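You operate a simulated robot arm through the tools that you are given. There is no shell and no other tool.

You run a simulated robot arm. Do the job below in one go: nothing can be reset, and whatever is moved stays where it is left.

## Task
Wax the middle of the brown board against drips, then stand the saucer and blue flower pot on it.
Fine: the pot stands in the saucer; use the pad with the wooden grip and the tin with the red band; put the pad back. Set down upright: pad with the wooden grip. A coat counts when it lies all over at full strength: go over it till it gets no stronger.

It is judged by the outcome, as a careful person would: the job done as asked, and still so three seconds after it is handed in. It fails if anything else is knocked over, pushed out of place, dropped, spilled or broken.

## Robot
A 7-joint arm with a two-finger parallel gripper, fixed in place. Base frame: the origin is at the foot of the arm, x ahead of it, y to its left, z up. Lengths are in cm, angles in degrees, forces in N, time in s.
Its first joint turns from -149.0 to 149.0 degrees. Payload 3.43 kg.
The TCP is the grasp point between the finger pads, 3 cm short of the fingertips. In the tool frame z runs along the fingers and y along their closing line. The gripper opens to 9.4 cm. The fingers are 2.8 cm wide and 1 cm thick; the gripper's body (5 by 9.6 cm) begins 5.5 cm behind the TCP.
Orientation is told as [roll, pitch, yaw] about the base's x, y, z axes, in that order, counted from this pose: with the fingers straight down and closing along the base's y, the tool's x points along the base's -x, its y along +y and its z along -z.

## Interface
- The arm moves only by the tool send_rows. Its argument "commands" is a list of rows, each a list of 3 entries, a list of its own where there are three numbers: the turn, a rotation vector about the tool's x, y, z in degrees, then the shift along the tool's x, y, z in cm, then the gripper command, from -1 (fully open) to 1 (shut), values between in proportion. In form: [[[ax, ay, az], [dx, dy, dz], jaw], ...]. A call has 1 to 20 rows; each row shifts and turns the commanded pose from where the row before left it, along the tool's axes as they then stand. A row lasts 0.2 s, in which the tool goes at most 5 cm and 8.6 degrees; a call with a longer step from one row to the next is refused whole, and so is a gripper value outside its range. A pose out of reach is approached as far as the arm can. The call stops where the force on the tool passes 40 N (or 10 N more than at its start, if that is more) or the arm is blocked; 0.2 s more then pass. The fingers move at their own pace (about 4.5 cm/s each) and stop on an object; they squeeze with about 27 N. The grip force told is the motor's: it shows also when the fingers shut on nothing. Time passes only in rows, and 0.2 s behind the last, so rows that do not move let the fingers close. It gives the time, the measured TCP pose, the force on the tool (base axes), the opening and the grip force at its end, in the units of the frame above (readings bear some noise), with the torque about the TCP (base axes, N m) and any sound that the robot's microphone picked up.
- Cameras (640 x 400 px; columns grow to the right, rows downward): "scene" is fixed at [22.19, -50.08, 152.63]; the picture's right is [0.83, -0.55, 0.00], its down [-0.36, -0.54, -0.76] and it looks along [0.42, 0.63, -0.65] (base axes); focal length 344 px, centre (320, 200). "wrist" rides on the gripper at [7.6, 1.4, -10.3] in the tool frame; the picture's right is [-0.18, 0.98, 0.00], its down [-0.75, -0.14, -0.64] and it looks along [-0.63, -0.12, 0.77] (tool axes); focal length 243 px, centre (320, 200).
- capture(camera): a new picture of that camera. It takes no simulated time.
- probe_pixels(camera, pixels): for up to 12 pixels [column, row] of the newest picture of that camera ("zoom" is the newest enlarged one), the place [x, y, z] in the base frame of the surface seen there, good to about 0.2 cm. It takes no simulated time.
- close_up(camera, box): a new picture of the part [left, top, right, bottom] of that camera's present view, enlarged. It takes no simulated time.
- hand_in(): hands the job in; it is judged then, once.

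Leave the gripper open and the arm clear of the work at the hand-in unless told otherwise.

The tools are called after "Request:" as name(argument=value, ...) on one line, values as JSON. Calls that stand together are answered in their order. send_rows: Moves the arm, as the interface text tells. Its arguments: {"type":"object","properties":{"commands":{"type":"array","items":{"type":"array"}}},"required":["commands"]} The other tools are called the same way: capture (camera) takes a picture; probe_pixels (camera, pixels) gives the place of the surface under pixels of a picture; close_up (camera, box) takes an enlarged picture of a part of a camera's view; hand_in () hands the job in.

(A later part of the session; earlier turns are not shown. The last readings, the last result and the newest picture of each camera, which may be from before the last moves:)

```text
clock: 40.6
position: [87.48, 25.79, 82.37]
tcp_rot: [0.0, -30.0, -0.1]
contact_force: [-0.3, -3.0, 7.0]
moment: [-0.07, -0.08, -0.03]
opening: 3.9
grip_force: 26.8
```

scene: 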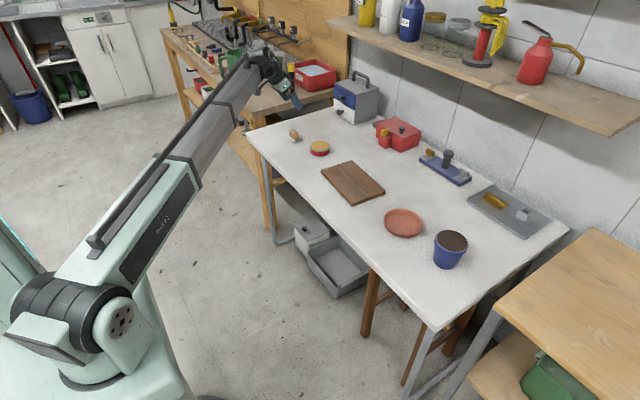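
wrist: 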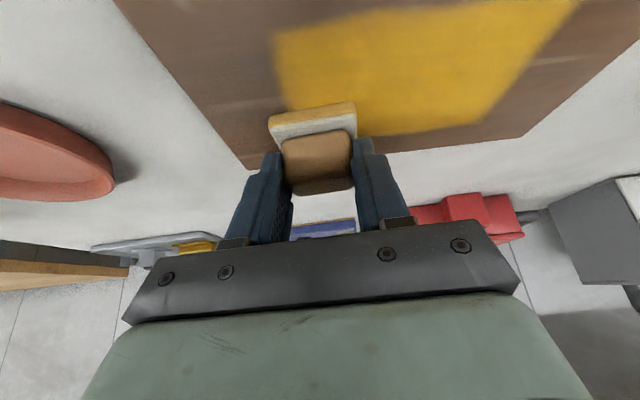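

Request:
send_rows(commands=[[[0, 0, 0], [-0.075, 1.2, 0.0549], 1], [[0, 0, 0], [-0.08, 1.2, 0.0462], 1], [[0, 0, 0], [-0.08, 1.2, 0.0462], 1], [[0, 0, 0], [-0.08, 1.2, 0.0462], 1], [[0, 0, 0], [0, 0, 0], 1]])

Request:
capture(camera="wrist")

Request:
close_up(camera="scene", box=[310, 150, 398, 210])

```text
clock: 41.8
position: [87.58, 30.71, 82.37]
tcp_rot: [-0.1, -30.0, 0.1]
contact_force: [-0.1, 1.0, -0.4]
moment: [0.0, -0.02, 0.01]
opening: 3.91
grip_force: 27.1
```

```text
taken
```

wrist: 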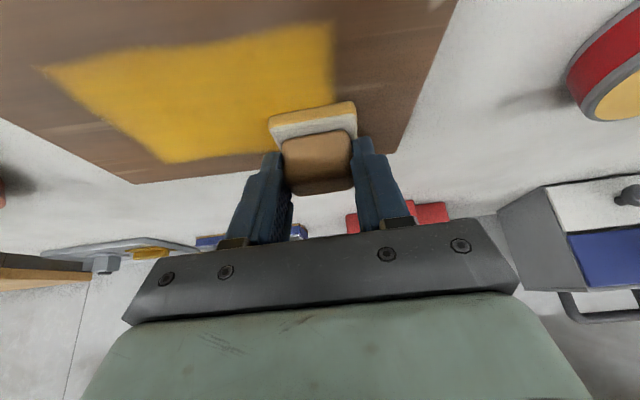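

```text
6.67 times, centred on (354, 180) of scene
```

zoom: 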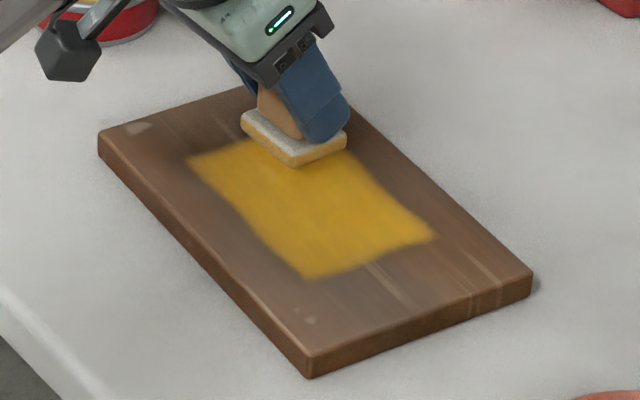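

Most of the middle is coated. I'll lift the pad clear and move it aside to view the whole coat.

Request:
send_rows(commands=[[[0, 0, 0], [-0.5, 0, -0.866], 1], [[0, 0, 0], [-1.5, 0, -2.598], 1], [[0, 0, 0], [0, 4, 0], 1], [[0, 0, 0], [0, 4, 0], 1], [[0, 0, 0], [0, 4, 0], 1], [[0, 0, 0], [0, 0, 0], 1]])

Request:
close_up(camera="scene", box=[310, 150, 398, 210])

Request:
close_up(camera="scene", box=[290, 110, 370, 160])

```text
clock: 43.2
position: [87.73, 42.45, 86.4]
tcp_rot: [-0.1, -30.0, 0.1]
contact_force: [0.4, -0.2, -0.6]
moment: [0.0, 0.0, -0.02]
opening: 3.9
grip_force: 27.1
```

```text
6.67 times, centred on (354, 180) of scene
```

zoom: 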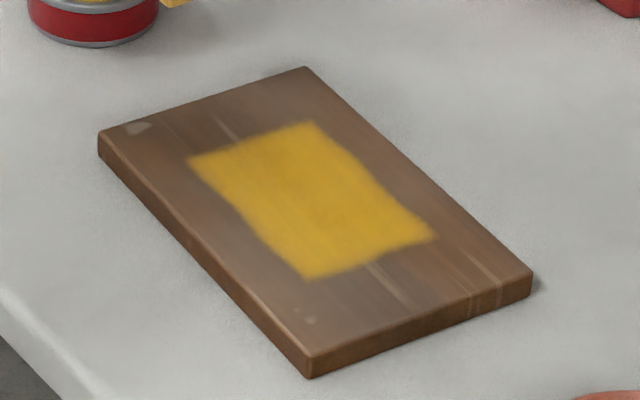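

```text
8.00 times, centred on (330, 135) of scene
```

zoom: 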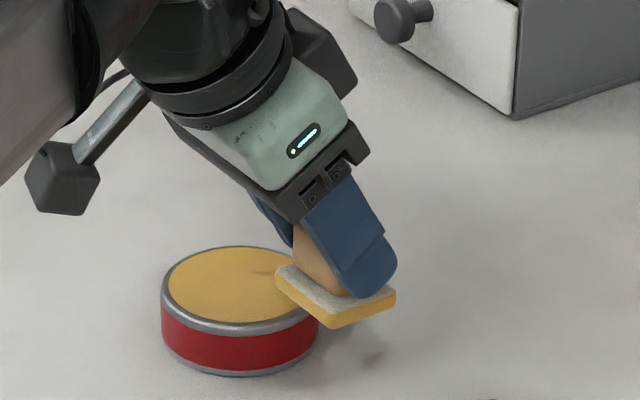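

The pad is clear and still carries wax. Zooming in on the coat for evenness.

Request:
close_up(camera="scene", box=[332, 164, 380, 194])

Request:
capture(camera="wrist")

```text
13.33 times, centred on (356, 179) of scene
```

zoom: 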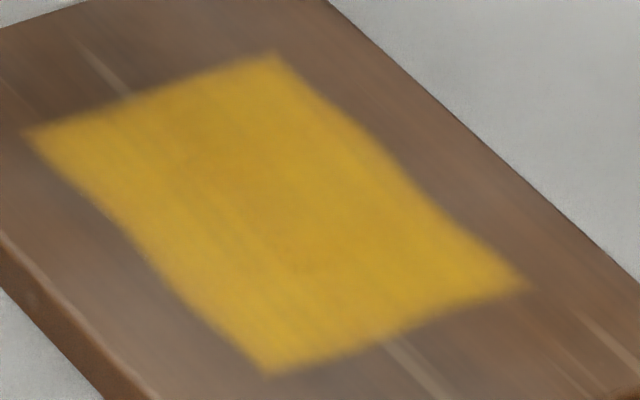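

```text
taken
```

wrist: 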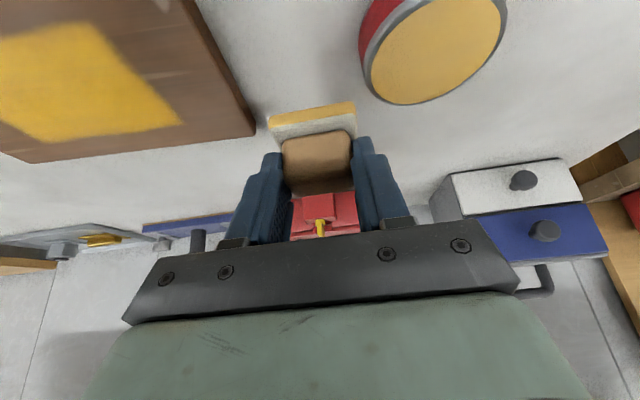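

The coat is a neat rectangle. I'll probe its corners to confirm its extent.

Request:
probe_pixels(camera="zoom", pixels=[[30, 132], [275, 58], [525, 285], [270, 370], [150, 268], [392, 165], [150, 95], [400, 330], [280, 210]])

```text
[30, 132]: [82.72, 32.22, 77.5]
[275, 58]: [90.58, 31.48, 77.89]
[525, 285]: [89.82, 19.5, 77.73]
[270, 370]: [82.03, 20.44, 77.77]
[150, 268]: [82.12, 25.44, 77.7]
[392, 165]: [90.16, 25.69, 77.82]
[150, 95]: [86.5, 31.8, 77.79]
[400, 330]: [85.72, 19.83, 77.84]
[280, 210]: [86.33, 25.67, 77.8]
```

The coated patch is about 8 × 12 cm centred at (86.3, 25.9), with lanes covering it. I'll reload the pad at the tin, then go over the patch again to check it gets no stronger.

Request:
send_rows(commands=[[[0, 0, 0], [0.603, 3.875, 0.345], 1], [[0, 0, 0], [0.603, 3.875, 0.345], 1], [[0, 0, 0], [0.325, 0, 0.563], 1], [[0, 0, 0], [0, 0, 0], 1]])

Request:
close_up(camera="scene", box=[288, 120, 352, 160])

Request:
close_up(camera="wrist", box=[220, 20, 420, 240])

```text
clock: 44.2
position: [87.07, 50.29, 84.55]
tcp_rot: [0.0, -30.0, 0.0]
contact_force: [1.0, 0.1, -1.1]
moment: [-0.02, 0.03, 0.0]
opening: 3.92
grip_force: 26.6
```

```text
10.00 times, centred on (320, 140) of scene
```

zoom: 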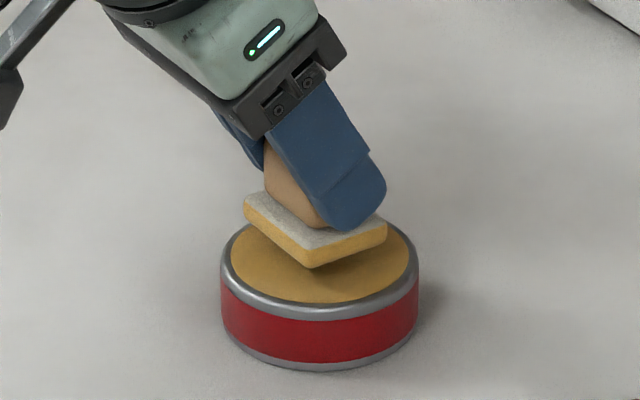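

```text
1.82 times, centred on (320, 130) of wrist
```

zoom: 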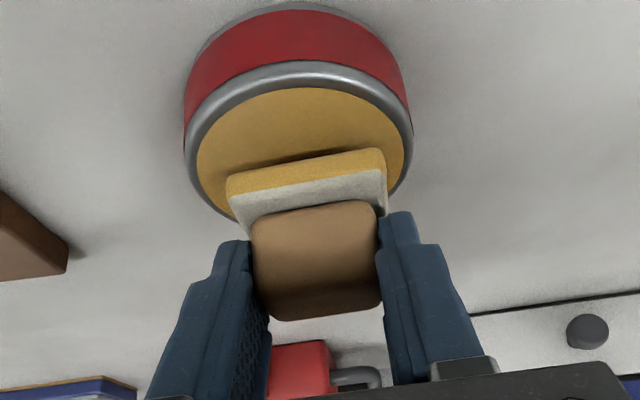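

Centred over the wax at z 84.55. Lowering in small steps to contact.

Request:
send_rows(commands=[[[0, 0, 0], [0.2, 0, 0.346], 1], [[0, 0, 0], [0.2, 0, 0.346], 1], [[0, 0, 0], [0, 0, 0], 1]])

```text
clock: 45.0
position: [87.14, 50.2, 83.74]
tcp_rot: [0.0, -29.9, 0.0]
contact_force: [-0.3, 0.6, -0.7]
moment: [0.04, -0.03, 0.01]
opening: 3.92
grip_force: 27.6
```

Request:
send_rows(commands=[[[0, 0, 0], [0.05, 0, 0.0866], 1], [[0, 0, 0], [0, 0, 0], 1]])

```text
clock: 45.6
position: [87.06, 50.29, 83.66]
tcp_rot: [0.0, -30.0, -0.1]
contact_force: [0.4, 0.4, -0.4]
moment: [0.0, 0.03, 0.04]
opening: 3.9
grip_force: 27.0
```

Request:
send_rows(commands=[[[0, 0, 0], [0.05, 0, 0.0866], 1], [[0, 0, 0], [0, 0, 0], 1]])

```text
clock: 46.2
position: [87.09, 50.34, 83.52]
tcp_rot: [-0.1, -30.1, 0.0]
contact_force: [0.2, 0.2, -0.9]
moment: [-0.03, -0.02, 0.03]
opening: 3.91
grip_force: 27.2
```

Request:
send_rows(commands=[[[0, 0, 0], [0.05, 0, 0.0866], 1], [[0, 0, 0], [0, 0, 0], 1]])

```text
clock: 46.8
position: [87.1, 50.38, 83.58]
tcp_rot: [0.0, -30.1, 0.0]
contact_force: [-0.3, -0.8, 9.6]
moment: [0.03, -0.03, 0.01]
opening: 3.91
grip_force: 27.1
```

9.6 N on the wax. A small rub, then lift and view the pad.

Request:
send_rows(commands=[[[0, 0, 0], [0, 0.15, 0], 1], [[0, 0, 0], [0, -0.15, 0], 1], [[0, 0, 0], [0, -0.15, 0], 1], [[0, 0, 0], [0, 0.15, 0], 1], [[0, 0, 0], [0, 0, 0], 1], [[0, 0, 0], [-0.25, 0, -0.433], 1], [[0, 0, 0], [-1.0, 0, -1.732], 1], [[0, 0, 0], [0, 0, 0], 1]])

Request:
close_up(camera="scene", box=[288, 115, 352, 155])

```text
clock: 48.6
position: [87.07, 50.11, 85.92]
tcp_rot: [0.0, -30.0, 0.0]
contact_force: [0.4, 0.4, -0.5]
moment: [0.04, -0.01, 0.01]
opening: 3.9
grip_force: 26.8
```

```text
10.00 times, centred on (320, 135) of scene
```

zoom: 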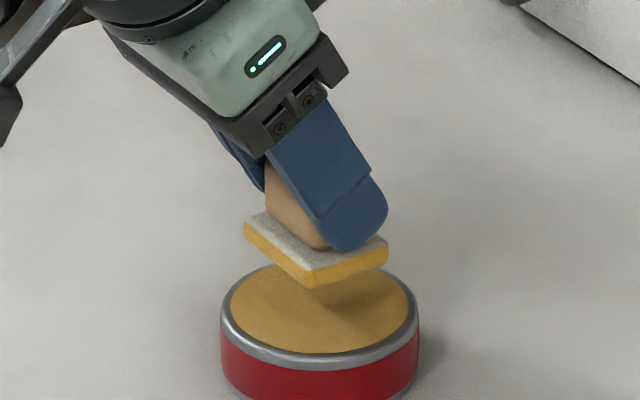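

The felt is bright yellow again. Back to the board, near lane, lowering to just above the surface.

Request:
send_rows(commands=[[[0, 0, 0], [0.816, -3.9, -0.148], 1], [[0, 0, 0], [0.816, -3.9, -0.148], 1], [[0, 0, 0], [0.816, -3.9, -0.148], 1], [[0, 0, 0], [0.816, -3.9, -0.148], 1], [[0, 0, 0], [0.816, -3.9, -0.148], 1], [[0, 0, 0], [0.475, 0, 0.822], 1], [[0, 0, 0], [0.475, 0, 0.822], 1], [[0, 0, 0], [0, 0, 0], 1]])

```text
clock: 50.4
position: [83.18, 30.81, 82.65]
tcp_rot: [0.0, -30.1, 0.0]
contact_force: [0.7, 0.7, -0.8]
moment: [-0.01, -0.02, 0.0]
opening: 3.89
grip_force: 27.3
```

Just above the board. Stepping down to contact.

Request:
send_rows(commands=[[[0, 0, 0], [0.1, 0, 0.173], 1], [[0, 0, 0], [0, 0, 0], 1]])

```text
clock: 51.0
position: [83.24, 30.92, 82.43]
tcp_rot: [-0.1, -29.9, 0.0]
contact_force: [-0.9, -0.2, -0.8]
moment: [-0.01, -0.02, 0.03]
opening: 3.9
grip_force: 26.5
```

Request:
send_rows(commands=[[[0, 0, 0], [0.04, 0, 0.0693], 1], [[0, 0, 0], [0, 0, 0], 1]])

```text
clock: 51.6
position: [83.19, 30.93, 82.4]
tcp_rot: [0.0, -30.0, 0.0]
contact_force: [0.9, -0.2, -1.3]
moment: [-0.01, 0.0, 0.05]
opening: 3.92
grip_force: 27.5
```

Request:
send_rows(commands=[[[0, 0, 0], [0.04, 0, 0.0693], 1], [[0, 0, 0], [0, 0, 0], 1]])

```text
clock: 52.2
position: [83.11, 30.87, 82.31]
tcp_rot: [0.0, -30.1, 0.0]
contact_force: [0.1, -0.1, -0.7]
moment: [0.02, 0.01, 0.02]
opening: 3.92
grip_force: 26.6
```

Request:
send_rows(commands=[[[0, 0, 0], [0.04, 0, 0.0693], 1], [[0, 0, 0], [0, 0, 0], 1]])

```text
clock: 52.8
position: [83.24, 30.97, 82.28]
tcp_rot: [0.0, -30.1, 0.0]
contact_force: [-1.7, 1.0, 10.4]
moment: [0.13, 0.03, 0.01]
opening: 3.91
grip_force: 26.6
```

10.4 N. Stroking down the near lane.

Request:
send_rows(commands=[[[0, 0, 0], [0.0767, -1.15, -0.0443], 1], [[0, 0, 0], [0.0767, -1.15, -0.0443], 1], [[0, 0, 0], [0.0767, -1.15, -0.0443], 1], [[0, 0, 0], [0.0767, -1.15, -0.0443], 1], [[0, 0, 0], [0, 0, 0], 1]])

```text
clock: 54.0
position: [82.77, 26.27, 82.27]
tcp_rot: [0.2, -30.1, 0.1]
contact_force: [1.7, 9.5, 28.2]
moment: [0.3, -0.2, 0.08]
opening: 3.89
grip_force: 26.7
```

28 N, raising 1 mm and continuing.

Request:
send_rows(commands=[[[0, 0, 0], [-0.05, 0, -0.0866], 1], [[0, 0, 0], [0.0767, -1.15, -0.0443], 1], [[0, 0, 0], [0.0767, -1.15, -0.0443], 1], [[0, 0, 0], [0.0767, -1.15, -0.0443], 1], [[0, 0, 0], [0.0767, -1.15, -0.0443], 1], [[0, 0, 0], [0, 0, 0], 1]])

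Request:
capture(camera="wrist")

```text
clock: 55.4
position: [82.49, 21.6, 82.25]
tcp_rot: [0.0, -30.2, 0.0]
contact_force: [-0.5, 11.4, 34.2]
moment: [0.29, -0.1, 0.06]
opening: 3.92
grip_force: 27.1
```

```text
taken
```

wrist: 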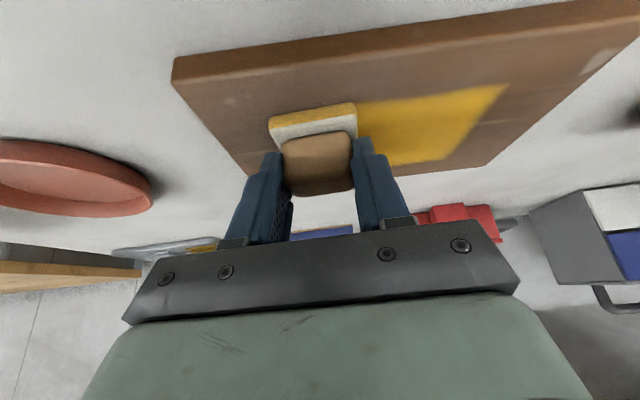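

34 N; raising 1.6 mm before the return stroke.

Request:
send_rows(commands=[[[0, 0, 0], [-0.08, 0, -0.1386], 1], [[0, 0, 0], [0, 0, 0], 1]])

```text
clock: 56.0
position: [82.38, 21.51, 82.24]
tcp_rot: [-0.1, -30.0, 0.0]
contact_force: [1.2, 6.5, 13.4]
moment: [0.22, -0.23, 0.08]
opening: 3.91
grip_force: 26.6
```

Request:
send_rows(commands=[[[0, 0, 0], [-0.0767, 1.15, 0.0443], 1], [[0, 0, 0], [-0.0767, 1.15, 0.0443], 1], [[0, 0, 0], [-0.0767, 1.15, 0.0443], 1], [[0, 0, 0], [-0.0767, 1.15, 0.0443], 1], [[0, 0, 0], [0, 0, 0], 1]])

```text
clock: 57.2
position: [82.76, 26.28, 82.39]
tcp_rot: [0.0, -30.0, -0.1]
contact_force: [-0.5, 0.2, 0.4]
moment: [-0.01, 0.0, -0.02]
opening: 3.91
grip_force: 27.1
```

Contact lost mid-lane; lowering 1 mm and finishing the lane.

Request:
send_rows(commands=[[[0, 0, 0], [0.05, 0, 0.0866], 1], [[0, 0, 0], [0, 0, 0], 1]])

```text
clock: 57.8
position: [82.73, 26.3, 82.28]
tcp_rot: [0.0, -30.0, 0.0]
contact_force: [-0.9, -1.6, 3.4]
moment: [-0.03, 0.04, -0.02]
opening: 3.92
grip_force: 26.7
```

Request:
send_rows(commands=[[[0, 0, 0], [0.02, 0, 0.0346], 1], [[0, 0, 0], [-0.0767, 1.15, 0.0443], 1], [[0, 0, 0], [-0.0767, 1.15, 0.0443], 1], [[0, 0, 0], [-0.0767, 1.15, 0.0443], 1], [[0, 0, 0], [-0.0767, 1.15, 0.0443], 1], [[0, 0, 0], [0, 0, 0], 1]])

Request:
capture(camera="wrist")

```text
clock: 59.2
position: [83.13, 30.77, 82.3]
tcp_rot: [0.1, -30.0, 0.0]
contact_force: [-0.2, -0.1, 0.0]
moment: [0.01, -0.04, 0.05]
opening: 3.92
grip_force: 26.9
```

```text
taken
```

wrist: 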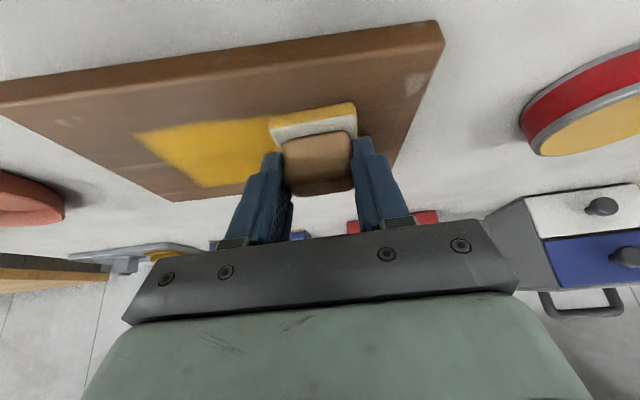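

Lost contact again near the end. Let me check the coat's look now versus before.

Request:
close_up(camera="scene", box=[332, 164, 380, 194])

Request:
close_up(camera="wrist", box=[120, 80, 360, 200])

```text
13.33 times, centred on (356, 179) of scene
```

zoom: 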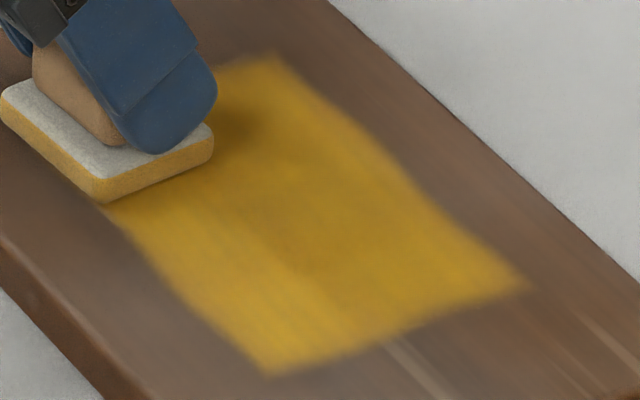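

```text
2.67 times, centred on (240, 140) of wrist
```

zoom: 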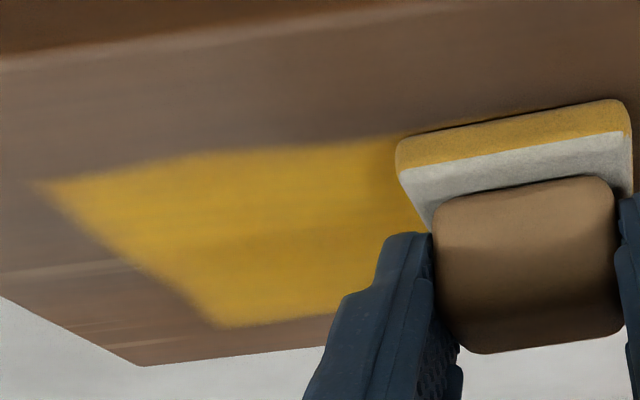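

Near lane looks a touch stronger than the centre, so further passes are worthwhile. The force seems to drift with time in contact, so I'll use small corrections and quicker strokes. Pressing down slightly here and stroking the near lane again.

Request:
send_rows(commands=[[[0, 0, 0], [0.03, 0, 0.052], 1], [[0, 0, 0], [0, 0, 0], 1], [[0, 0, 0], [0, 0, 0], 1]])

```text
clock: 60.0
position: [83.2, 30.83, 82.21]
tcp_rot: [0.0, -30.0, 0.0]
contact_force: [0.1, 0.6, 2.3]
moment: [0.03, 0.02, 0.02]
opening: 3.9
grip_force: 26.7
```

Request:
send_rows(commands=[[[0, 0, 0], [0.02, 0, 0.0346], 1], [[0, 0, 0], [0.102, -1.53, -0.059], 1], [[0, 0, 0], [0.102, -1.53, -0.059], 1], [[0, 0, 0], [0.102, -1.53, -0.059], 1], [[0, 0, 0], [0.102, -1.53, -0.059], 1], [[0, 0, 0], [0.102, -1.53, -0.059], 1], [[0, 0, 0], [0.102, -1.53, -0.059], 1], [[0, 0, 0], [0, 0, 0], 1]])

```text
clock: 61.8
position: [82.24, 21.7, 82.34]
tcp_rot: [0.0, -30.0, 0.0]
contact_force: [-0.9, 2.4, 10.4]
moment: [0.1, -0.05, 0.06]
opening: 3.93
grip_force: 27.0
```

10.4 N at the end of the stroke. Returning along the same lane.

Request:
send_rows(commands=[[[0, 0, 0], [-0.102, 1.53, 0.059], 1], [[0, 0, 0], [-0.102, 1.53, 0.059], 1], [[0, 0, 0], [-0.102, 1.53, 0.059], 1], [[0, 0, 0], [-0.102, 1.53, 0.059], 1], [[0, 0, 0], [-0.102, 1.53, 0.059], 1], [[0, 0, 0], [-0.102, 1.53, 0.059], 1], [[0, 0, 0], [0, 0, 0], 1]])

Request:
close_up(camera="wrist", box=[120, 80, 360, 200])

```text
clock: 63.4
position: [82.93, 30.96, 82.33]
tcp_rot: [0.0, -30.1, 0.1]
contact_force: [0.8, -2.5, 8.4]
moment: [-0.13, -0.01, -0.02]
opening: 3.88
grip_force: 26.6
```

```text
2.67 times, centred on (240, 140) of wrist
```

zoom: 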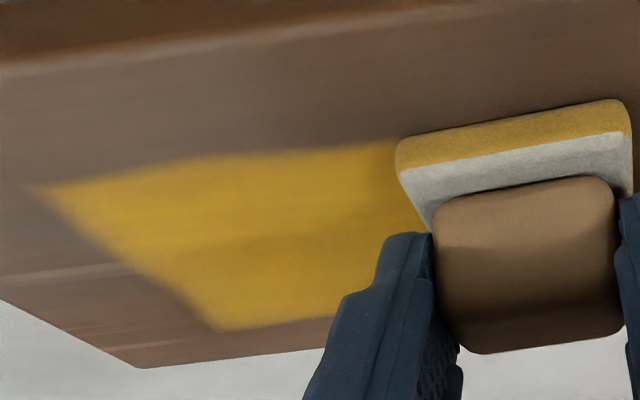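

Steady 8.4 N; near-lane coat looks even. Shifting to the middle lane and stroking down.

Request:
send_rows(commands=[[[0, 0, 0], [-1.104, 0, 0.6375], 1], [[0, 0, 0], [-1.104, 0, 0.6375], 1], [[0, 0, 0], [0, 0, 0], 1]])

```text
clock: 64.2
position: [85.64, 30.87, 82.28]
tcp_rot: [0.0, -30.1, 0.0]
contact_force: [-3.5, 1.9, 11.9]
moment: [0.08, 0.09, 0.02]
opening: 3.93
grip_force: 26.8
```

Request:
send_rows(commands=[[[0, 0, 0], [0.102, -1.53, -0.059], 1], [[0, 0, 0], [0.102, -1.53, -0.059], 1], [[0, 0, 0], [0.102, -1.53, -0.059], 1], [[0, 0, 0], [0.102, -1.53, -0.059], 1], [[0, 0, 0], [0.102, -1.53, -0.059], 1], [[0, 0, 0], [0.102, -1.53, -0.059], 1], [[0, 0, 0], [0, 0, 0], 1]])

```text
clock: 65.8
position: [84.95, 21.68, 82.28]
tcp_rot: [0.0, -29.9, 0.0]
contact_force: [-1.1, 0.2, 1.8]
moment: [0.03, 0.02, 0.01]
opening: 3.92
grip_force: 27.1
```

1.8 N left; pressing 0.5 mm more for the return.

Request:
send_rows(commands=[[[0, 0, 0], [0.025, 0, 0.0433], 1], [[0, 0, 0], [0, 0, 0], 1], [[0, 0, 0], [-0.102, 1.53, 0.059], 1], [[0, 0, 0], [-0.102, 1.53, 0.059], 1], [[0, 0, 0], [-0.102, 1.53, 0.059], 1], [[0, 0, 0], [-0.102, 1.53, 0.059], 1], [[0, 0, 0], [-0.102, 1.53, 0.059], 1], [[0, 0, 0], [-0.102, 1.53, 0.059], 1], [[0, 0, 0], [0, 0, 0], 1]])

Request:
close_up(camera="wrist", box=[80, 60, 360, 200])

```text
clock: 67.8
position: [85.59, 30.73, 82.18]
tcp_rot: [0.1, -30.2, 0.0]
contact_force: [1.2, -11.4, 30.9]
moment: [-0.31, -0.15, -0.07]
opening: 3.93
grip_force: 26.9
```

```text
2.29 times, centred on (220, 130) of wrist
```

zoom: 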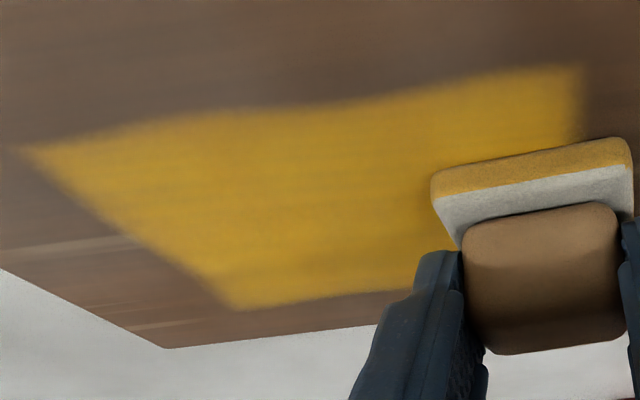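

30.9 N, so raising 1.4 mm while shifting to the far lane.

Request:
send_rows(commands=[[[0, 0, 0], [-0.06, 0, -0.104], 1], [[0, 0, 0], [-1.083, 0, 0.625], 1], [[0, 0, 0], [-1.083, 0, 0.625], 1], [[0, 0, 0], [0, 0, 0], 1]])

```text
clock: 68.8
position: [88.13, 30.78, 82.19]
tcp_rot: [0.1, -30.0, 0.0]
contact_force: [-4.0, 3.1, 11.5]
moment: [0.18, 0.08, 0.03]
opening: 3.9
grip_force: 26.9
```

11.5 N. Stroking down the far lane.

Request:
send_rows(commands=[[[0, 0, 0], [0.102, -1.53, -0.059], 1], [[0, 0, 0], [0.102, -1.53, -0.059], 1], [[0, 0, 0], [0.102, -1.53, -0.059], 1], [[0, 0, 0], [0, 0, 0], 1]])

```text
clock: 69.8
position: [87.66, 26.09, 82.32]
tcp_rot: [0.0, -30.0, -0.1]
contact_force: [0.7, 3.5, 12.1]
moment: [0.19, -0.07, 0.01]
opening: 3.91
grip_force: 26.8
```

Request:
send_rows(commands=[[[0, 0, 0], [0.102, -1.53, -0.059], 1], [[0, 0, 0], [0.102, -1.53, -0.059], 1], [[0, 0, 0], [0.102, -1.53, -0.059], 1], [[0, 0, 0], [0, 0, 0], 1]])

```text
clock: 70.8
position: [87.35, 21.55, 82.21]
tcp_rot: [0.1, -29.9, 0.0]
contact_force: [-0.7, 1.4, 2.9]
moment: [0.03, 0.02, 0.06]
opening: 3.91
grip_force: 26.9
```

Contact held at 2.9 N. Pressing slightly more and returning up the far lane.

Request:
send_rows(commands=[[[0, 0, 0], [0.02, 0, 0.0346], 1], [[0, 0, 0], [-0.102, 1.53, 0.059], 1], [[0, 0, 0], [-0.102, 1.53, 0.059], 1], [[0, 0, 0], [-0.102, 1.53, 0.059], 1], [[0, 0, 0], [0, 0, 0], 1]])

```text
clock: 72.0
position: [87.85, 26.22, 82.2]
tcp_rot: [0.1, -30.2, 0.0]
contact_force: [2.0, -4.9, 11.7]
moment: [-0.12, -0.09, -0.04]
opening: 3.93
grip_force: 26.6
```

Request:
send_rows(commands=[[[0, 0, 0], [-0.102, 1.53, 0.059], 1], [[0, 0, 0], [-0.102, 1.53, 0.059], 1], [[0, 0, 0], [-0.102, 1.53, 0.059], 1], [[0, 0, 0], [0, 0, 0], 1]])

Request:
capture(camera="wrist")

```text
clock: 73.0
position: [88.08, 30.81, 82.18]
tcp_rot: [0.1, -30.1, -0.1]
contact_force: [-0.5, -5.6, 14.4]
moment: [-0.15, -0.07, -0.06]
opening: 3.89
grip_force: 27.1
```

```text
taken
```

wrist: 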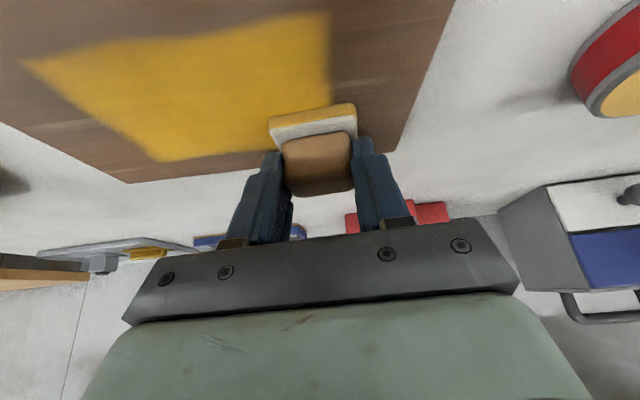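

A full second round is done with contact throughout. Lifting and moving aside to inspect the coat.

Request:
send_rows(commands=[[[0, 0, 0], [-0.5, 0, -0.866], 1], [[0, 0, 0], [-1.5, 0, -2.598], 1], [[0, 0, 0], [0, 4, 0], 1], [[0, 0, 0], [0, 4, 0], 1], [[0, 0, 0], [0, 4, 0], 1], [[0, 0, 0], [0, 0, 0], 1]])

Request:
close_up(camera="scene", box=[332, 164, 380, 194])

Request:
capture(camera="wrist")

Request:
close_up(camera="scene", box=[290, 110, 370, 160])

```text
clock: 74.4
position: [87.79, 42.85, 86.29]
tcp_rot: [0.0, -30.0, 0.0]
contact_force: [-0.2, 0.4, -1.0]
moment: [0.02, -0.03, 0.01]
opening: 3.9
grip_force: 26.9
```

```text
13.33 times, centred on (356, 179) of scene
```

zoom: 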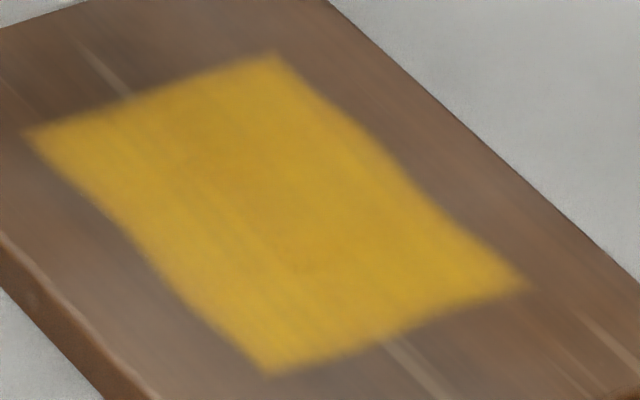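

```text
taken
```

wrist: 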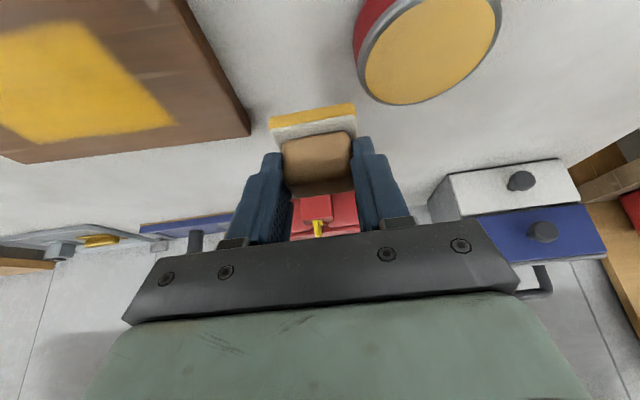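

```text
8.00 times, centred on (330, 135) of scene
```

zoom: 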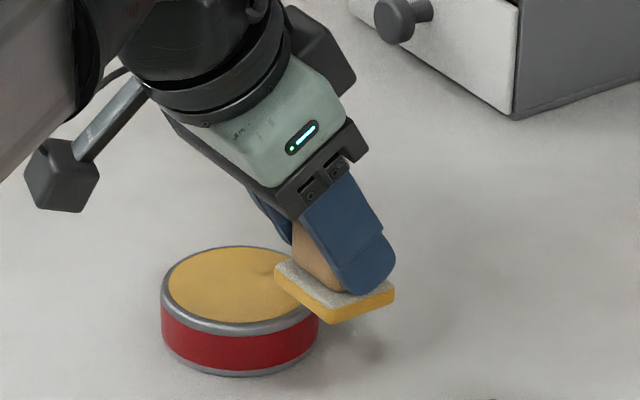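

The coat looks even and full to its edges. To be sure it can get no stronger, I'll reload once more and do a final round. Moving over the tin and down to just above the wax.

Request:
send_rows(commands=[[[0, 0, 0], [0.52, 3.65, 0.161], 1], [[0, 0, 0], [0.52, 3.65, 0.161], 1], [[0, 0, 0], [0.4, 0, 0.693], 1], [[0, 0, 0], [0.4, 0, 0.693], 1], [[0, 0, 0], [0, 0, 0], 1]])

Request:
close_up(camera="scene", box=[288, 120, 352, 160])

```text
clock: 75.6
position: [87.42, 50.13, 83.88]
tcp_rot: [0.0, -30.1, 0.0]
contact_force: [-0.1, -0.4, 0.0]
moment: [-0.03, 0.02, -0.03]
opening: 3.91
grip_force: 27.4
```

```text
10.00 times, centred on (320, 140) of scene
```

zoom: 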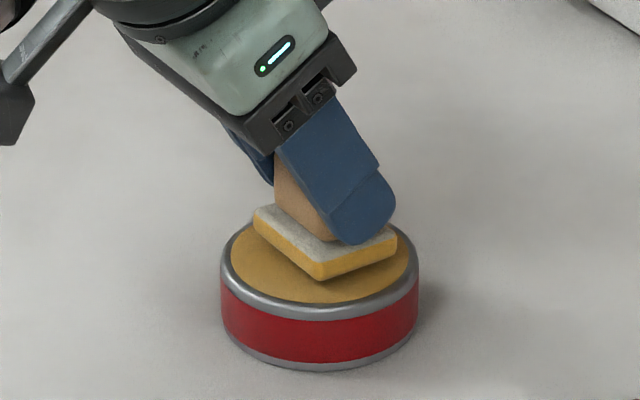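

It's about 0.35 cm too far in x; shifting back and lowering slightly.

Request:
send_rows(commands=[[[0, 0, 0], [0.303, 0.05, -0.175], 1], [[0, 0, 0], [0.1, 0, 0.173], 1], [[0, 0, 0], [0.05, 0, 0.0866], 1], [[0, 0, 0], [0, 0, 0], 1]])

```text
clock: 76.6
position: [87.07, 50.17, 83.57]
tcp_rot: [0.0, -30.0, 0.0]
contact_force: [0.5, 0.4, 0.6]
moment: [0.02, 0.0, 0.02]
opening: 3.89
grip_force: 27.1
```

Request:
send_rows(commands=[[[0, 0, 0], [0.04, 0, 0.0693], 1], [[0, 0, 0], [0, 0, 0], 1]])

```text
clock: 77.2
position: [87.04, 50.13, 83.43]
tcp_rot: [0.1, -30.0, 0.0]
contact_force: [-1.4, -1.4, 3.4]
moment: [0.06, 0.05, 0.0]
opening: 3.94
grip_force: 26.9
```

Touching at 3.4 N. Small press and rub, then lift.

Request:
send_rows(commands=[[[0, 0, 0], [0.02, 0, 0.0346], 1], [[0, 0, 0], [0, 0.15, 0], 1], [[0, 0, 0], [0, -0.15, 0], 1], [[0, 0, 0], [0, -0.15, 0], 1], [[0, 0, 0], [0, 0.15, 0], 1], [[0, 0, 0], [0, 0, 0], 1], [[0, 0, 0], [-0.25, 0, -0.433], 1], [[0, 0, 0], [-1.0, 0, -1.732], 1], [[0, 0, 0], [0, 0, 0], 1]])

Request:
close_up(camera="scene", box=[288, 115, 352, 155])

```text
clock: 79.2
position: [87.15, 50.14, 85.82]
tcp_rot: [-0.1, -29.9, 0.0]
contact_force: [0.3, 0.5, -1.0]
moment: [0.02, 0.04, -0.01]
opening: 3.89
grip_force: 26.5
```

```text
10.00 times, centred on (320, 135) of scene
```

zoom: 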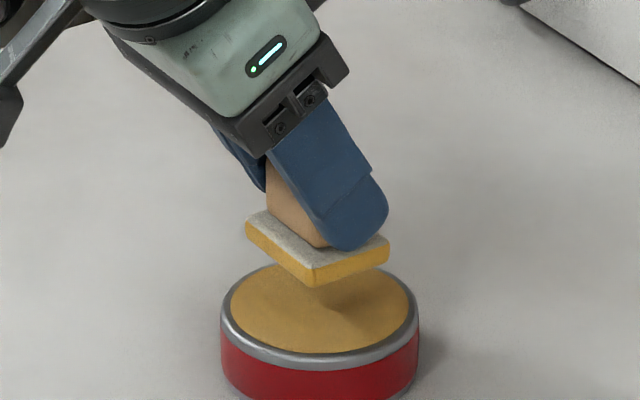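

Loaded. Going to the far lane on the board and lowering to near contact.

Request:
send_rows(commands=[[[0, 0, 0], [-0.073, -3.85, 0.273], 1], [[0, 0, 0], [-0.073, -3.85, 0.273], 1], [[0, 0, 0], [-0.073, -3.85, 0.273], 1], [[0, 0, 0], [-0.073, -3.85, 0.273], 1], [[0, 0, 0], [-0.073, -3.85, 0.273], 1], [[0, 0, 0], [0.55, 0, 0.953], 1], [[0, 0, 0], [0.55, 0, 0.953], 1], [[0, 0, 0], [0.1, 0, 0.173], 1], [[0, 0, 0], [0, 0, 0], 1]])

```text
clock: 81.2
position: [88.12, 30.92, 82.65]
tcp_rot: [0.0, -30.0, 0.0]
contact_force: [0.1, 0.0, 0.5]
moment: [0.02, 0.01, -0.03]
opening: 3.91
grip_force: 26.8
```

Request:
send_rows(commands=[[[0, 0, 0], [0.1, 0, 0.173], 1], [[0, 0, 0], [0.05, 0, 0.0866], 1], [[0, 0, 0], [0, 0, 0], 1]])

```text
clock: 82.0
position: [88.01, 30.77, 82.31]
tcp_rot: [0.1, -30.1, 0.0]
contact_force: [1.6, -0.1, 6.3]
moment: [0.04, -0.07, 0.0]
opening: 3.91
grip_force: 26.6
```

6.3 N contact. Stroking the far lane down.

Request:
send_rows(commands=[[[0, 0, 0], [0.102, -1.53, -0.059], 1], [[0, 0, 0], [0.102, -1.53, -0.059], 1], [[0, 0, 0], [0.102, -1.53, -0.059], 1], [[0, 0, 0], [0, 0, 0], 1]])

```text
clock: 83.0
position: [87.54, 26.38, 82.3]
tcp_rot: [0.0, -30.0, 0.0]
contact_force: [-1.5, 0.4, 3.1]
moment: [0.08, 0.0, 0.02]
opening: 3.9
grip_force: 27.0
```

Request:
send_rows(commands=[[[0, 0, 0], [0.02, 0, 0.0346], 1], [[0, 0, 0], [0.102, -1.53, -0.059], 1], [[0, 0, 0], [0.102, -1.53, -0.059], 1], [[0, 0, 0], [0.102, -1.53, -0.059], 1], [[0, 0, 0], [0, 0, 0], 1]])

```text
clock: 84.2
position: [87.4, 21.7, 82.26]
tcp_rot: [0.1, -30.2, 0.0]
contact_force: [0.9, 7.4, 18.8]
moment: [0.25, -0.07, 0.02]
opening: 3.91
grip_force: 27.7
```

18.8 N; easing 0.5 mm and returning up the far lane.

Request:
send_rows(commands=[[[0, 0, 0], [-0.025, 0, -0.0433], 1], [[0, 0, 0], [-0.102, 1.53, 0.059], 1], [[0, 0, 0], [-0.102, 1.53, 0.059], 1], [[0, 0, 0], [-0.102, 1.53, 0.059], 1], [[0, 0, 0], [0, 0, 0], 1]])

```text
clock: 85.4
position: [87.75, 26.19, 82.21]
tcp_rot: [0.0, -30.0, 0.1]
contact_force: [-1.6, -7.1, 15.7]
moment: [-0.2, -0.08, -0.03]
opening: 3.93
grip_force: 26.5
```

Request:
send_rows(commands=[[[0, 0, 0], [-0.01, 0, -0.0173], 1], [[0, 0, 0], [-0.102, 1.53, 0.059], 1], [[0, 0, 0], [-0.102, 1.53, 0.059], 1], [[0, 0, 0], [-0.102, 1.53, 0.059], 1], [[0, 0, 0], [0, 0, 0], 1]])

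```text
clock: 86.6
position: [88.03, 30.82, 82.25]
tcp_rot: [0.1, -30.1, -0.1]
contact_force: [0.2, -7.3, 19.0]
moment: [-0.15, -0.1, -0.03]
opening: 3.93
grip_force: 27.7
```

19 N; shifting to the middle lane with a slight raise.

Request:
send_rows(commands=[[[0, 0, 0], [1.068, 0, -0.651], 1], [[0, 0, 0], [1.068, 0, -0.651], 1], [[0, 0, 0], [0, 0, 0], 1]])

```text
clock: 87.4
position: [85.39, 30.87, 82.21]
tcp_rot: [0.1, -29.9, 0.0]
contact_force: [2.4, 1.5, 9.7]
moment: [0.19, -0.14, -0.03]
opening: 3.93
grip_force: 27.2
```

Request:
send_rows(commands=[[[0, 0, 0], [0.107, -1.53, -0.0503], 1], [[0, 0, 0], [0.102, -1.53, -0.059], 1], [[0, 0, 0], [0.102, -1.53, -0.059], 1], [[0, 0, 0], [0, 0, 0], 1]])

```text
clock: 88.4
position: [85.14, 26.3, 82.3]
tcp_rot: [0.0, -30.0, -0.1]
contact_force: [0.3, -0.4, -0.6]
moment: [-0.01, -0.01, 0.01]
opening: 3.93
grip_force: 26.5
```

Contact lost; lowering and continuing.

Request:
send_rows(commands=[[[0, 0, 0], [0.035, 0, 0.0606], 1], [[0, 0, 0], [0, 0, 0], 1]])

```text
clock: 89.0
position: [85.25, 26.32, 82.29]
tcp_rot: [0.0, -30.0, 0.0]
contact_force: [-0.8, 0.0, 2.1]
moment: [-0.01, 0.05, 0.04]
opening: 3.9
grip_force: 27.0
```

Request:
send_rows(commands=[[[0, 0, 0], [0.02, 0, 0.0346], 1], [[0, 0, 0], [0.102, -1.53, -0.059], 1], [[0, 0, 0], [0.102, -1.53, -0.059], 1], [[0, 0, 0], [0.102, -1.53, -0.059], 1], [[0, 0, 0], [0, 0, 0], 1]])

```text
clock: 90.2
position: [84.73, 21.67, 82.21]
tcp_rot: [0.0, -30.2, 0.0]
contact_force: [0.3, 4.6, 12.0]
moment: [0.13, -0.04, 0.02]
opening: 3.93
grip_force: 27.2
```

12 N. Returning up the middle lane.

Request:
send_rows(commands=[[[0, 0, 0], [-0.102, 1.53, 0.059], 1], [[0, 0, 0], [-0.102, 1.53, 0.059], 1], [[0, 0, 0], [-0.102, 1.53, 0.059], 1], [[0, 0, 0], [0, 0, 0], 1]])

```text
clock: 91.2
position: [85.07, 26.29, 82.27]
tcp_rot: [0.0, -30.0, 0.0]
contact_force: [0.2, -2.3, 8.0]
moment: [-0.13, -0.02, 0.0]
opening: 3.91
grip_force: 27.2
```

Request:
send_rows(commands=[[[0, 0, 0], [-0.099, 1.53, 0.0642], 1], [[0, 0, 0], [-0.102, 1.53, 0.059], 1], [[0, 0, 0], [-0.102, 1.53, 0.059], 1], [[0, 0, 0], [0, 0, 0], 1]])

```text
clock: 92.2
position: [85.47, 31.07, 82.24]
tcp_rot: [0.0, -30.0, 0.0]
contact_force: [0.7, -0.1, -0.9]
moment: [0.03, -0.04, 0.02]
opening: 3.9
grip_force: 26.5
```

Contact faded at the end; pressing down and repeating the upper half.

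Request:
send_rows(commands=[[[0, 0, 0], [0.03, 0, 0.052], 1], [[0, 0, 0], [0, 0, 0], 1]])

```text
clock: 92.8
position: [85.52, 30.93, 82.31]
tcp_rot: [-0.1, -30.0, 0.0]
contact_force: [-1.0, 0.2, 3.8]
moment: [0.04, 0.06, 0.01]
opening: 3.91
grip_force: 27.1
```

Request:
send_rows(commands=[[[0, 0, 0], [0.02, 0, 0.0346], 1], [[0, 0, 0], [0.102, -1.53, -0.059], 1], [[0, 0, 0], [0.102, -1.53, -0.059], 1], [[0, 0, 0], [0.102, -1.53, -0.059], 1], [[0, 0, 0], [-0.102, 1.53, 0.059], 1], [[0, 0, 0], [-0.102, 1.53, 0.059], 1], [[0, 0, 0], [-0.102, 1.53, 0.059], 1], [[0, 0, 0], [0, 0, 0], 1]])

```text
clock: 94.6
position: [85.38, 30.96, 82.23]
tcp_rot: [0.0, -30.1, 0.0]
contact_force: [0.2, -10.5, 26.3]
moment: [-0.33, -0.14, -0.04]
opening: 3.92
grip_force: 27.4
```

26 N; raising 1 mm and shifting to the near lane.

Request:
send_rows(commands=[[[0, 0, 0], [-0.05, 0, -0.0866], 1], [[0, 0, 0], [1.068, 0, -0.617], 1], [[0, 0, 0], [1.068, 0, -0.617], 1], [[0, 0, 0], [0, 0, 0], 1]])

```text
clock: 95.6
position: [82.88, 30.93, 82.27]
tcp_rot: [0.1, -29.9, 0.0]
contact_force: [0.6, 2.4, 7.4]
moment: [0.13, -0.14, 0.03]
opening: 3.9
grip_force: 27.1
```

Request:
send_rows(commands=[[[0, 0, 0], [0.112, -1.53, -0.042], 1], [[0, 0, 0], [0.102, -1.53, -0.059], 1], [[0, 0, 0], [0.102, -1.53, -0.059], 1], [[0, 0, 0], [0, 0, 0], 1]])

```text
clock: 96.6
position: [82.77, 26.36, 82.38]
tcp_rot: [0.0, -30.1, 0.0]
contact_force: [0.3, 7.1, 22.6]
moment: [0.26, -0.11, 0.07]
opening: 3.9
grip_force: 27.0
```

Request:
send_rows(commands=[[[0, 0, 0], [-0.03, 0, -0.052], 1], [[0, 0, 0], [0.102, -1.53, -0.059], 1], [[0, 0, 0], [0.102, -1.53, -0.059], 1], [[0, 0, 0], [0.102, -1.53, -0.059], 1], [[0, 0, 0], [0, 0, 0], 1]])

```text
clock: 97.8
position: [82.43, 21.78, 82.22]
tcp_rot: [0.0, -30.0, 0.0]
contact_force: [0.0, 5.3, 16.5]
moment: [0.16, -0.02, 0.05]
opening: 3.91
grip_force: 27.3
```

16.5 N. Returning up the near lane.

Request:
send_rows(commands=[[[0, 0, 0], [-0.01, 0, -0.0173], 1], [[0, 0, 0], [-0.102, 1.53, 0.059], 1], [[0, 0, 0], [-0.102, 1.53, 0.059], 1], [[0, 0, 0], [-0.102, 1.53, 0.059], 1], [[0, 0, 0], [0, 0, 0], 1]])

```text
clock: 99.0
position: [82.67, 26.28, 82.3]
tcp_rot: [-0.1, -30.1, 0.1]
contact_force: [0.4, -4.5, 10.6]
moment: [-0.22, -0.05, 0.01]
opening: 3.9
grip_force: 27.2
```

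Request:
send_rows(commands=[[[0, 0, 0], [-0.092, 1.53, 0.0763], 1], [[0, 0, 0], [-0.102, 1.53, 0.059], 1], [[0, 0, 0], [-0.102, 1.53, 0.059], 1], [[0, 0, 0], [0, 0, 0], 1], [[0, 0, 0], [-0.5, 0, -0.866], 1], [[0, 0, 0], [-1.5, 0, -2.598], 1], [[0, 0, 0], [-0.5, 4, -0.866], 1], [[0, 0, 0], [-0.5, 4, -0.866], 1], [[0, 0, 0], [0, 4, 0], 1], [[0, 0, 0], [0, 0, 0], 1]])

Request:
close_up(camera="scene", box=[332, 164, 380, 194])

Request:
capture(camera="wrist")

Request:
capture(camera="scene")

```text
clock: 101.2
position: [83.07, 42.84, 88.42]
tcp_rot: [0.0, -29.9, 0.0]
contact_force: [-0.1, -0.3, -0.5]
moment: [-0.01, 0.02, -0.02]
opening: 3.91
grip_force: 26.5
```

```text
13.33 times, centred on (356, 179) of scene
```

zoom: 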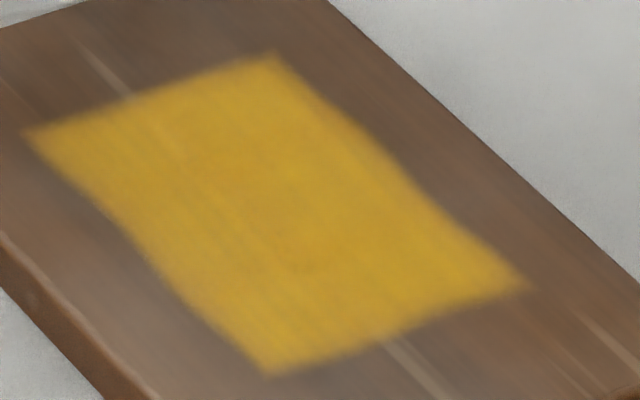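

```text
taken
```

wrist: 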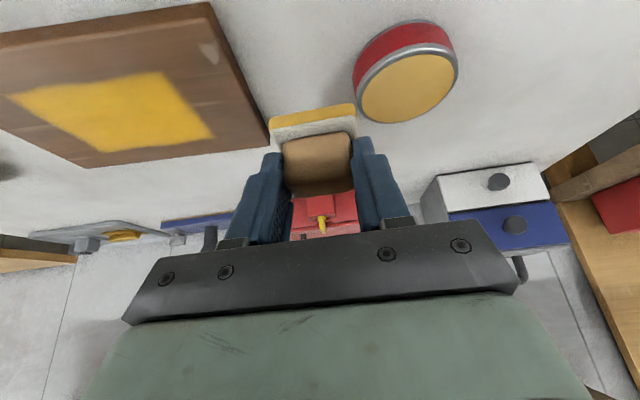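

```text
taken
```

scene: 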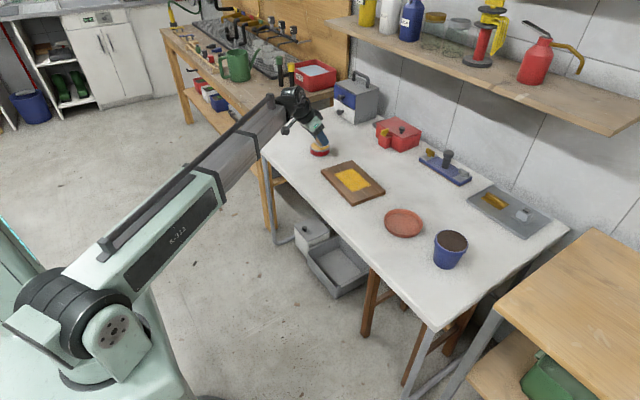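

The coat is even. A closer look from the wrist camera too, for uneven spots.

Request:
close_up(camera="wrist", box=[0, 60, 230, 180])

Request:
close_up(camera="scene", box=[336, 168, 376, 193])

```text
2.78 times, centred on (115, 120) of wrist
```

zoom: 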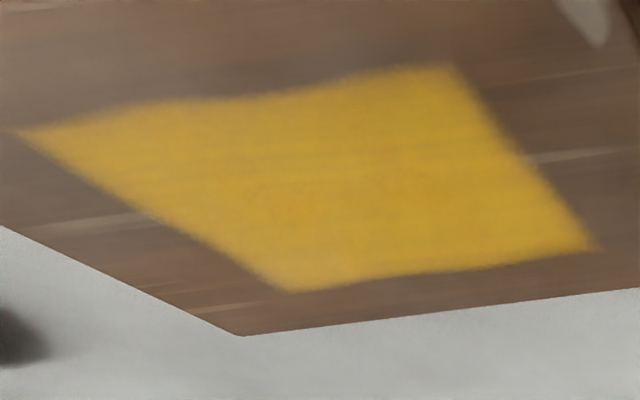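

```text
16.00 times, centred on (356, 180) of scene
```

zoom: 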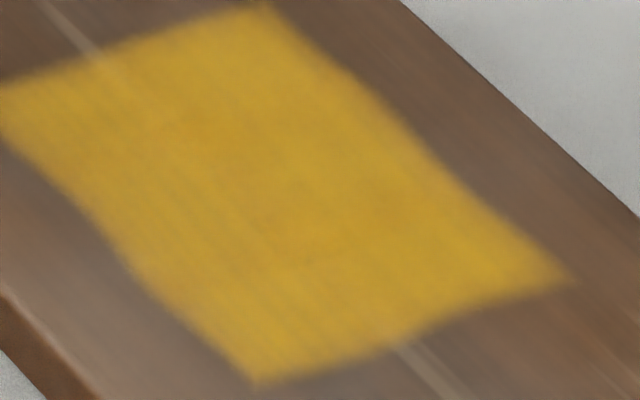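

The coat is uniform with no thin spots. Now returning the pad: carrying it above its original spot.

Request:
send_rows(commands=[[[0, 0, 0], [0, 3.477, 0], 1], [[0, 0, 0], [0, 3.477, 0], 1], [[0, 0, 0], [0, 3.477, 0], 1], [[0, 0, 0], [0, 3.477, 0], 1], [[0, 0, 0], [0, 3.477, 0], 1], [[0, 0, 0], [0, 3.477, 0], 1], [[0, 0, 0], [0.565, 0, 1.06], 1], [[0, 0, 0], [0.565, 0, 1.06], 1], [[0, 0, 0], [0, 0, 0], 1]])

Request:
close_up(camera="scene", box=[265, 105, 345, 155])

Request:
capture(camera="wrist")

```text
clock: 103.2
position: [83.05, 63.92, 85.88]
tcp_rot: [0.0, -30.0, 0.1]
contact_force: [0.1, -0.3, -1.4]
moment: [-0.02, 0.02, 0.02]
opening: 3.92
grip_force: 27.2
```

```text
8.00 times, centred on (305, 130) of scene
```

zoom: 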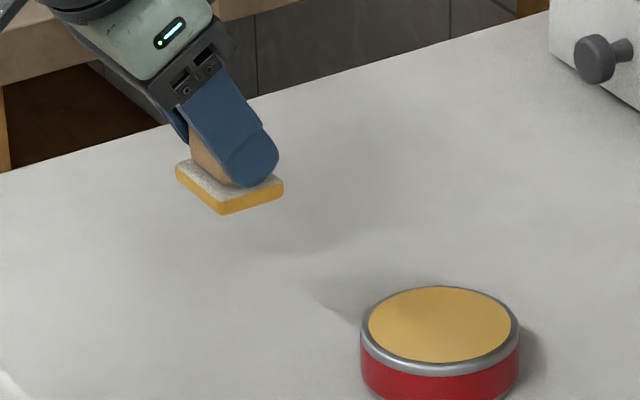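

```text
taken
```

wrist: 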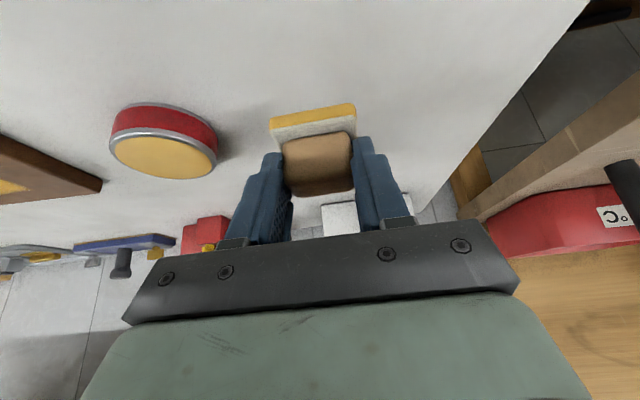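

Probing the felt's corners to line it up with its first place (felt centre 84.2, 63.7).

Request:
probe_pixels(camera="zoom", pixels=[[178, 168], [220, 202], [280, 181], [178, 178], [220, 212], [281, 194]])

```text
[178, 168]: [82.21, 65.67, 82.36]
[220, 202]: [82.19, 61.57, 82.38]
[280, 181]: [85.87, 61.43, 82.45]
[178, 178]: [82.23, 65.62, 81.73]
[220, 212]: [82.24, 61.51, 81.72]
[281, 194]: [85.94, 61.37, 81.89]
```

The felt is within 0.15 cm of its old place. Lowering with that correction to just above the table.

Request:
send_rows(commands=[[[0, 0, 0], [0.83, 0.045, 1.523], 1], [[0, 0, 0], [0.83, 0.045, 1.523], 1], [[0, 0, 0], [0.77, 0.045, 1.42], 1], [[0, 0, 0], [0, 0, 0], 1]])

```text
clock: 104.2
position: [83.24, 63.91, 80.94]
tcp_rot: [0.0, -30.0, 0.0]
contact_force: [1.0, -0.2, -1.0]
moment: [-0.01, 0.02, -0.02]
opening: 3.92
grip_force: 26.8
```

Request:
send_rows(commands=[[[0, 0, 0], [0.1, 0, 0.173], 1], [[0, 0, 0], [0.05, 0, 0.0866], 1], [[0, 0, 0], [0, 0, 0], 1]])

```text
clock: 105.0
position: [83.39, 63.94, 80.45]
tcp_rot: [0.0, -30.1, 0.0]
contact_force: [-0.6, 0.1, -0.3]
moment: [-0.03, 0.01, -0.02]
opening: 3.89
grip_force: 27.0
```

Request:
send_rows(commands=[[[0, 0, 0], [0.05, 0, 0.0866], 1], [[0, 0, 0], [0, 0, 0], 1]])

```text
clock: 105.6
position: [83.24, 63.89, 80.44]
tcp_rot: [0.1, -30.1, 0.0]
contact_force: [-1.2, -1.4, 9.9]
moment: [0.02, 0.1, 0.0]
opening: 3.9
grip_force: 26.6
```

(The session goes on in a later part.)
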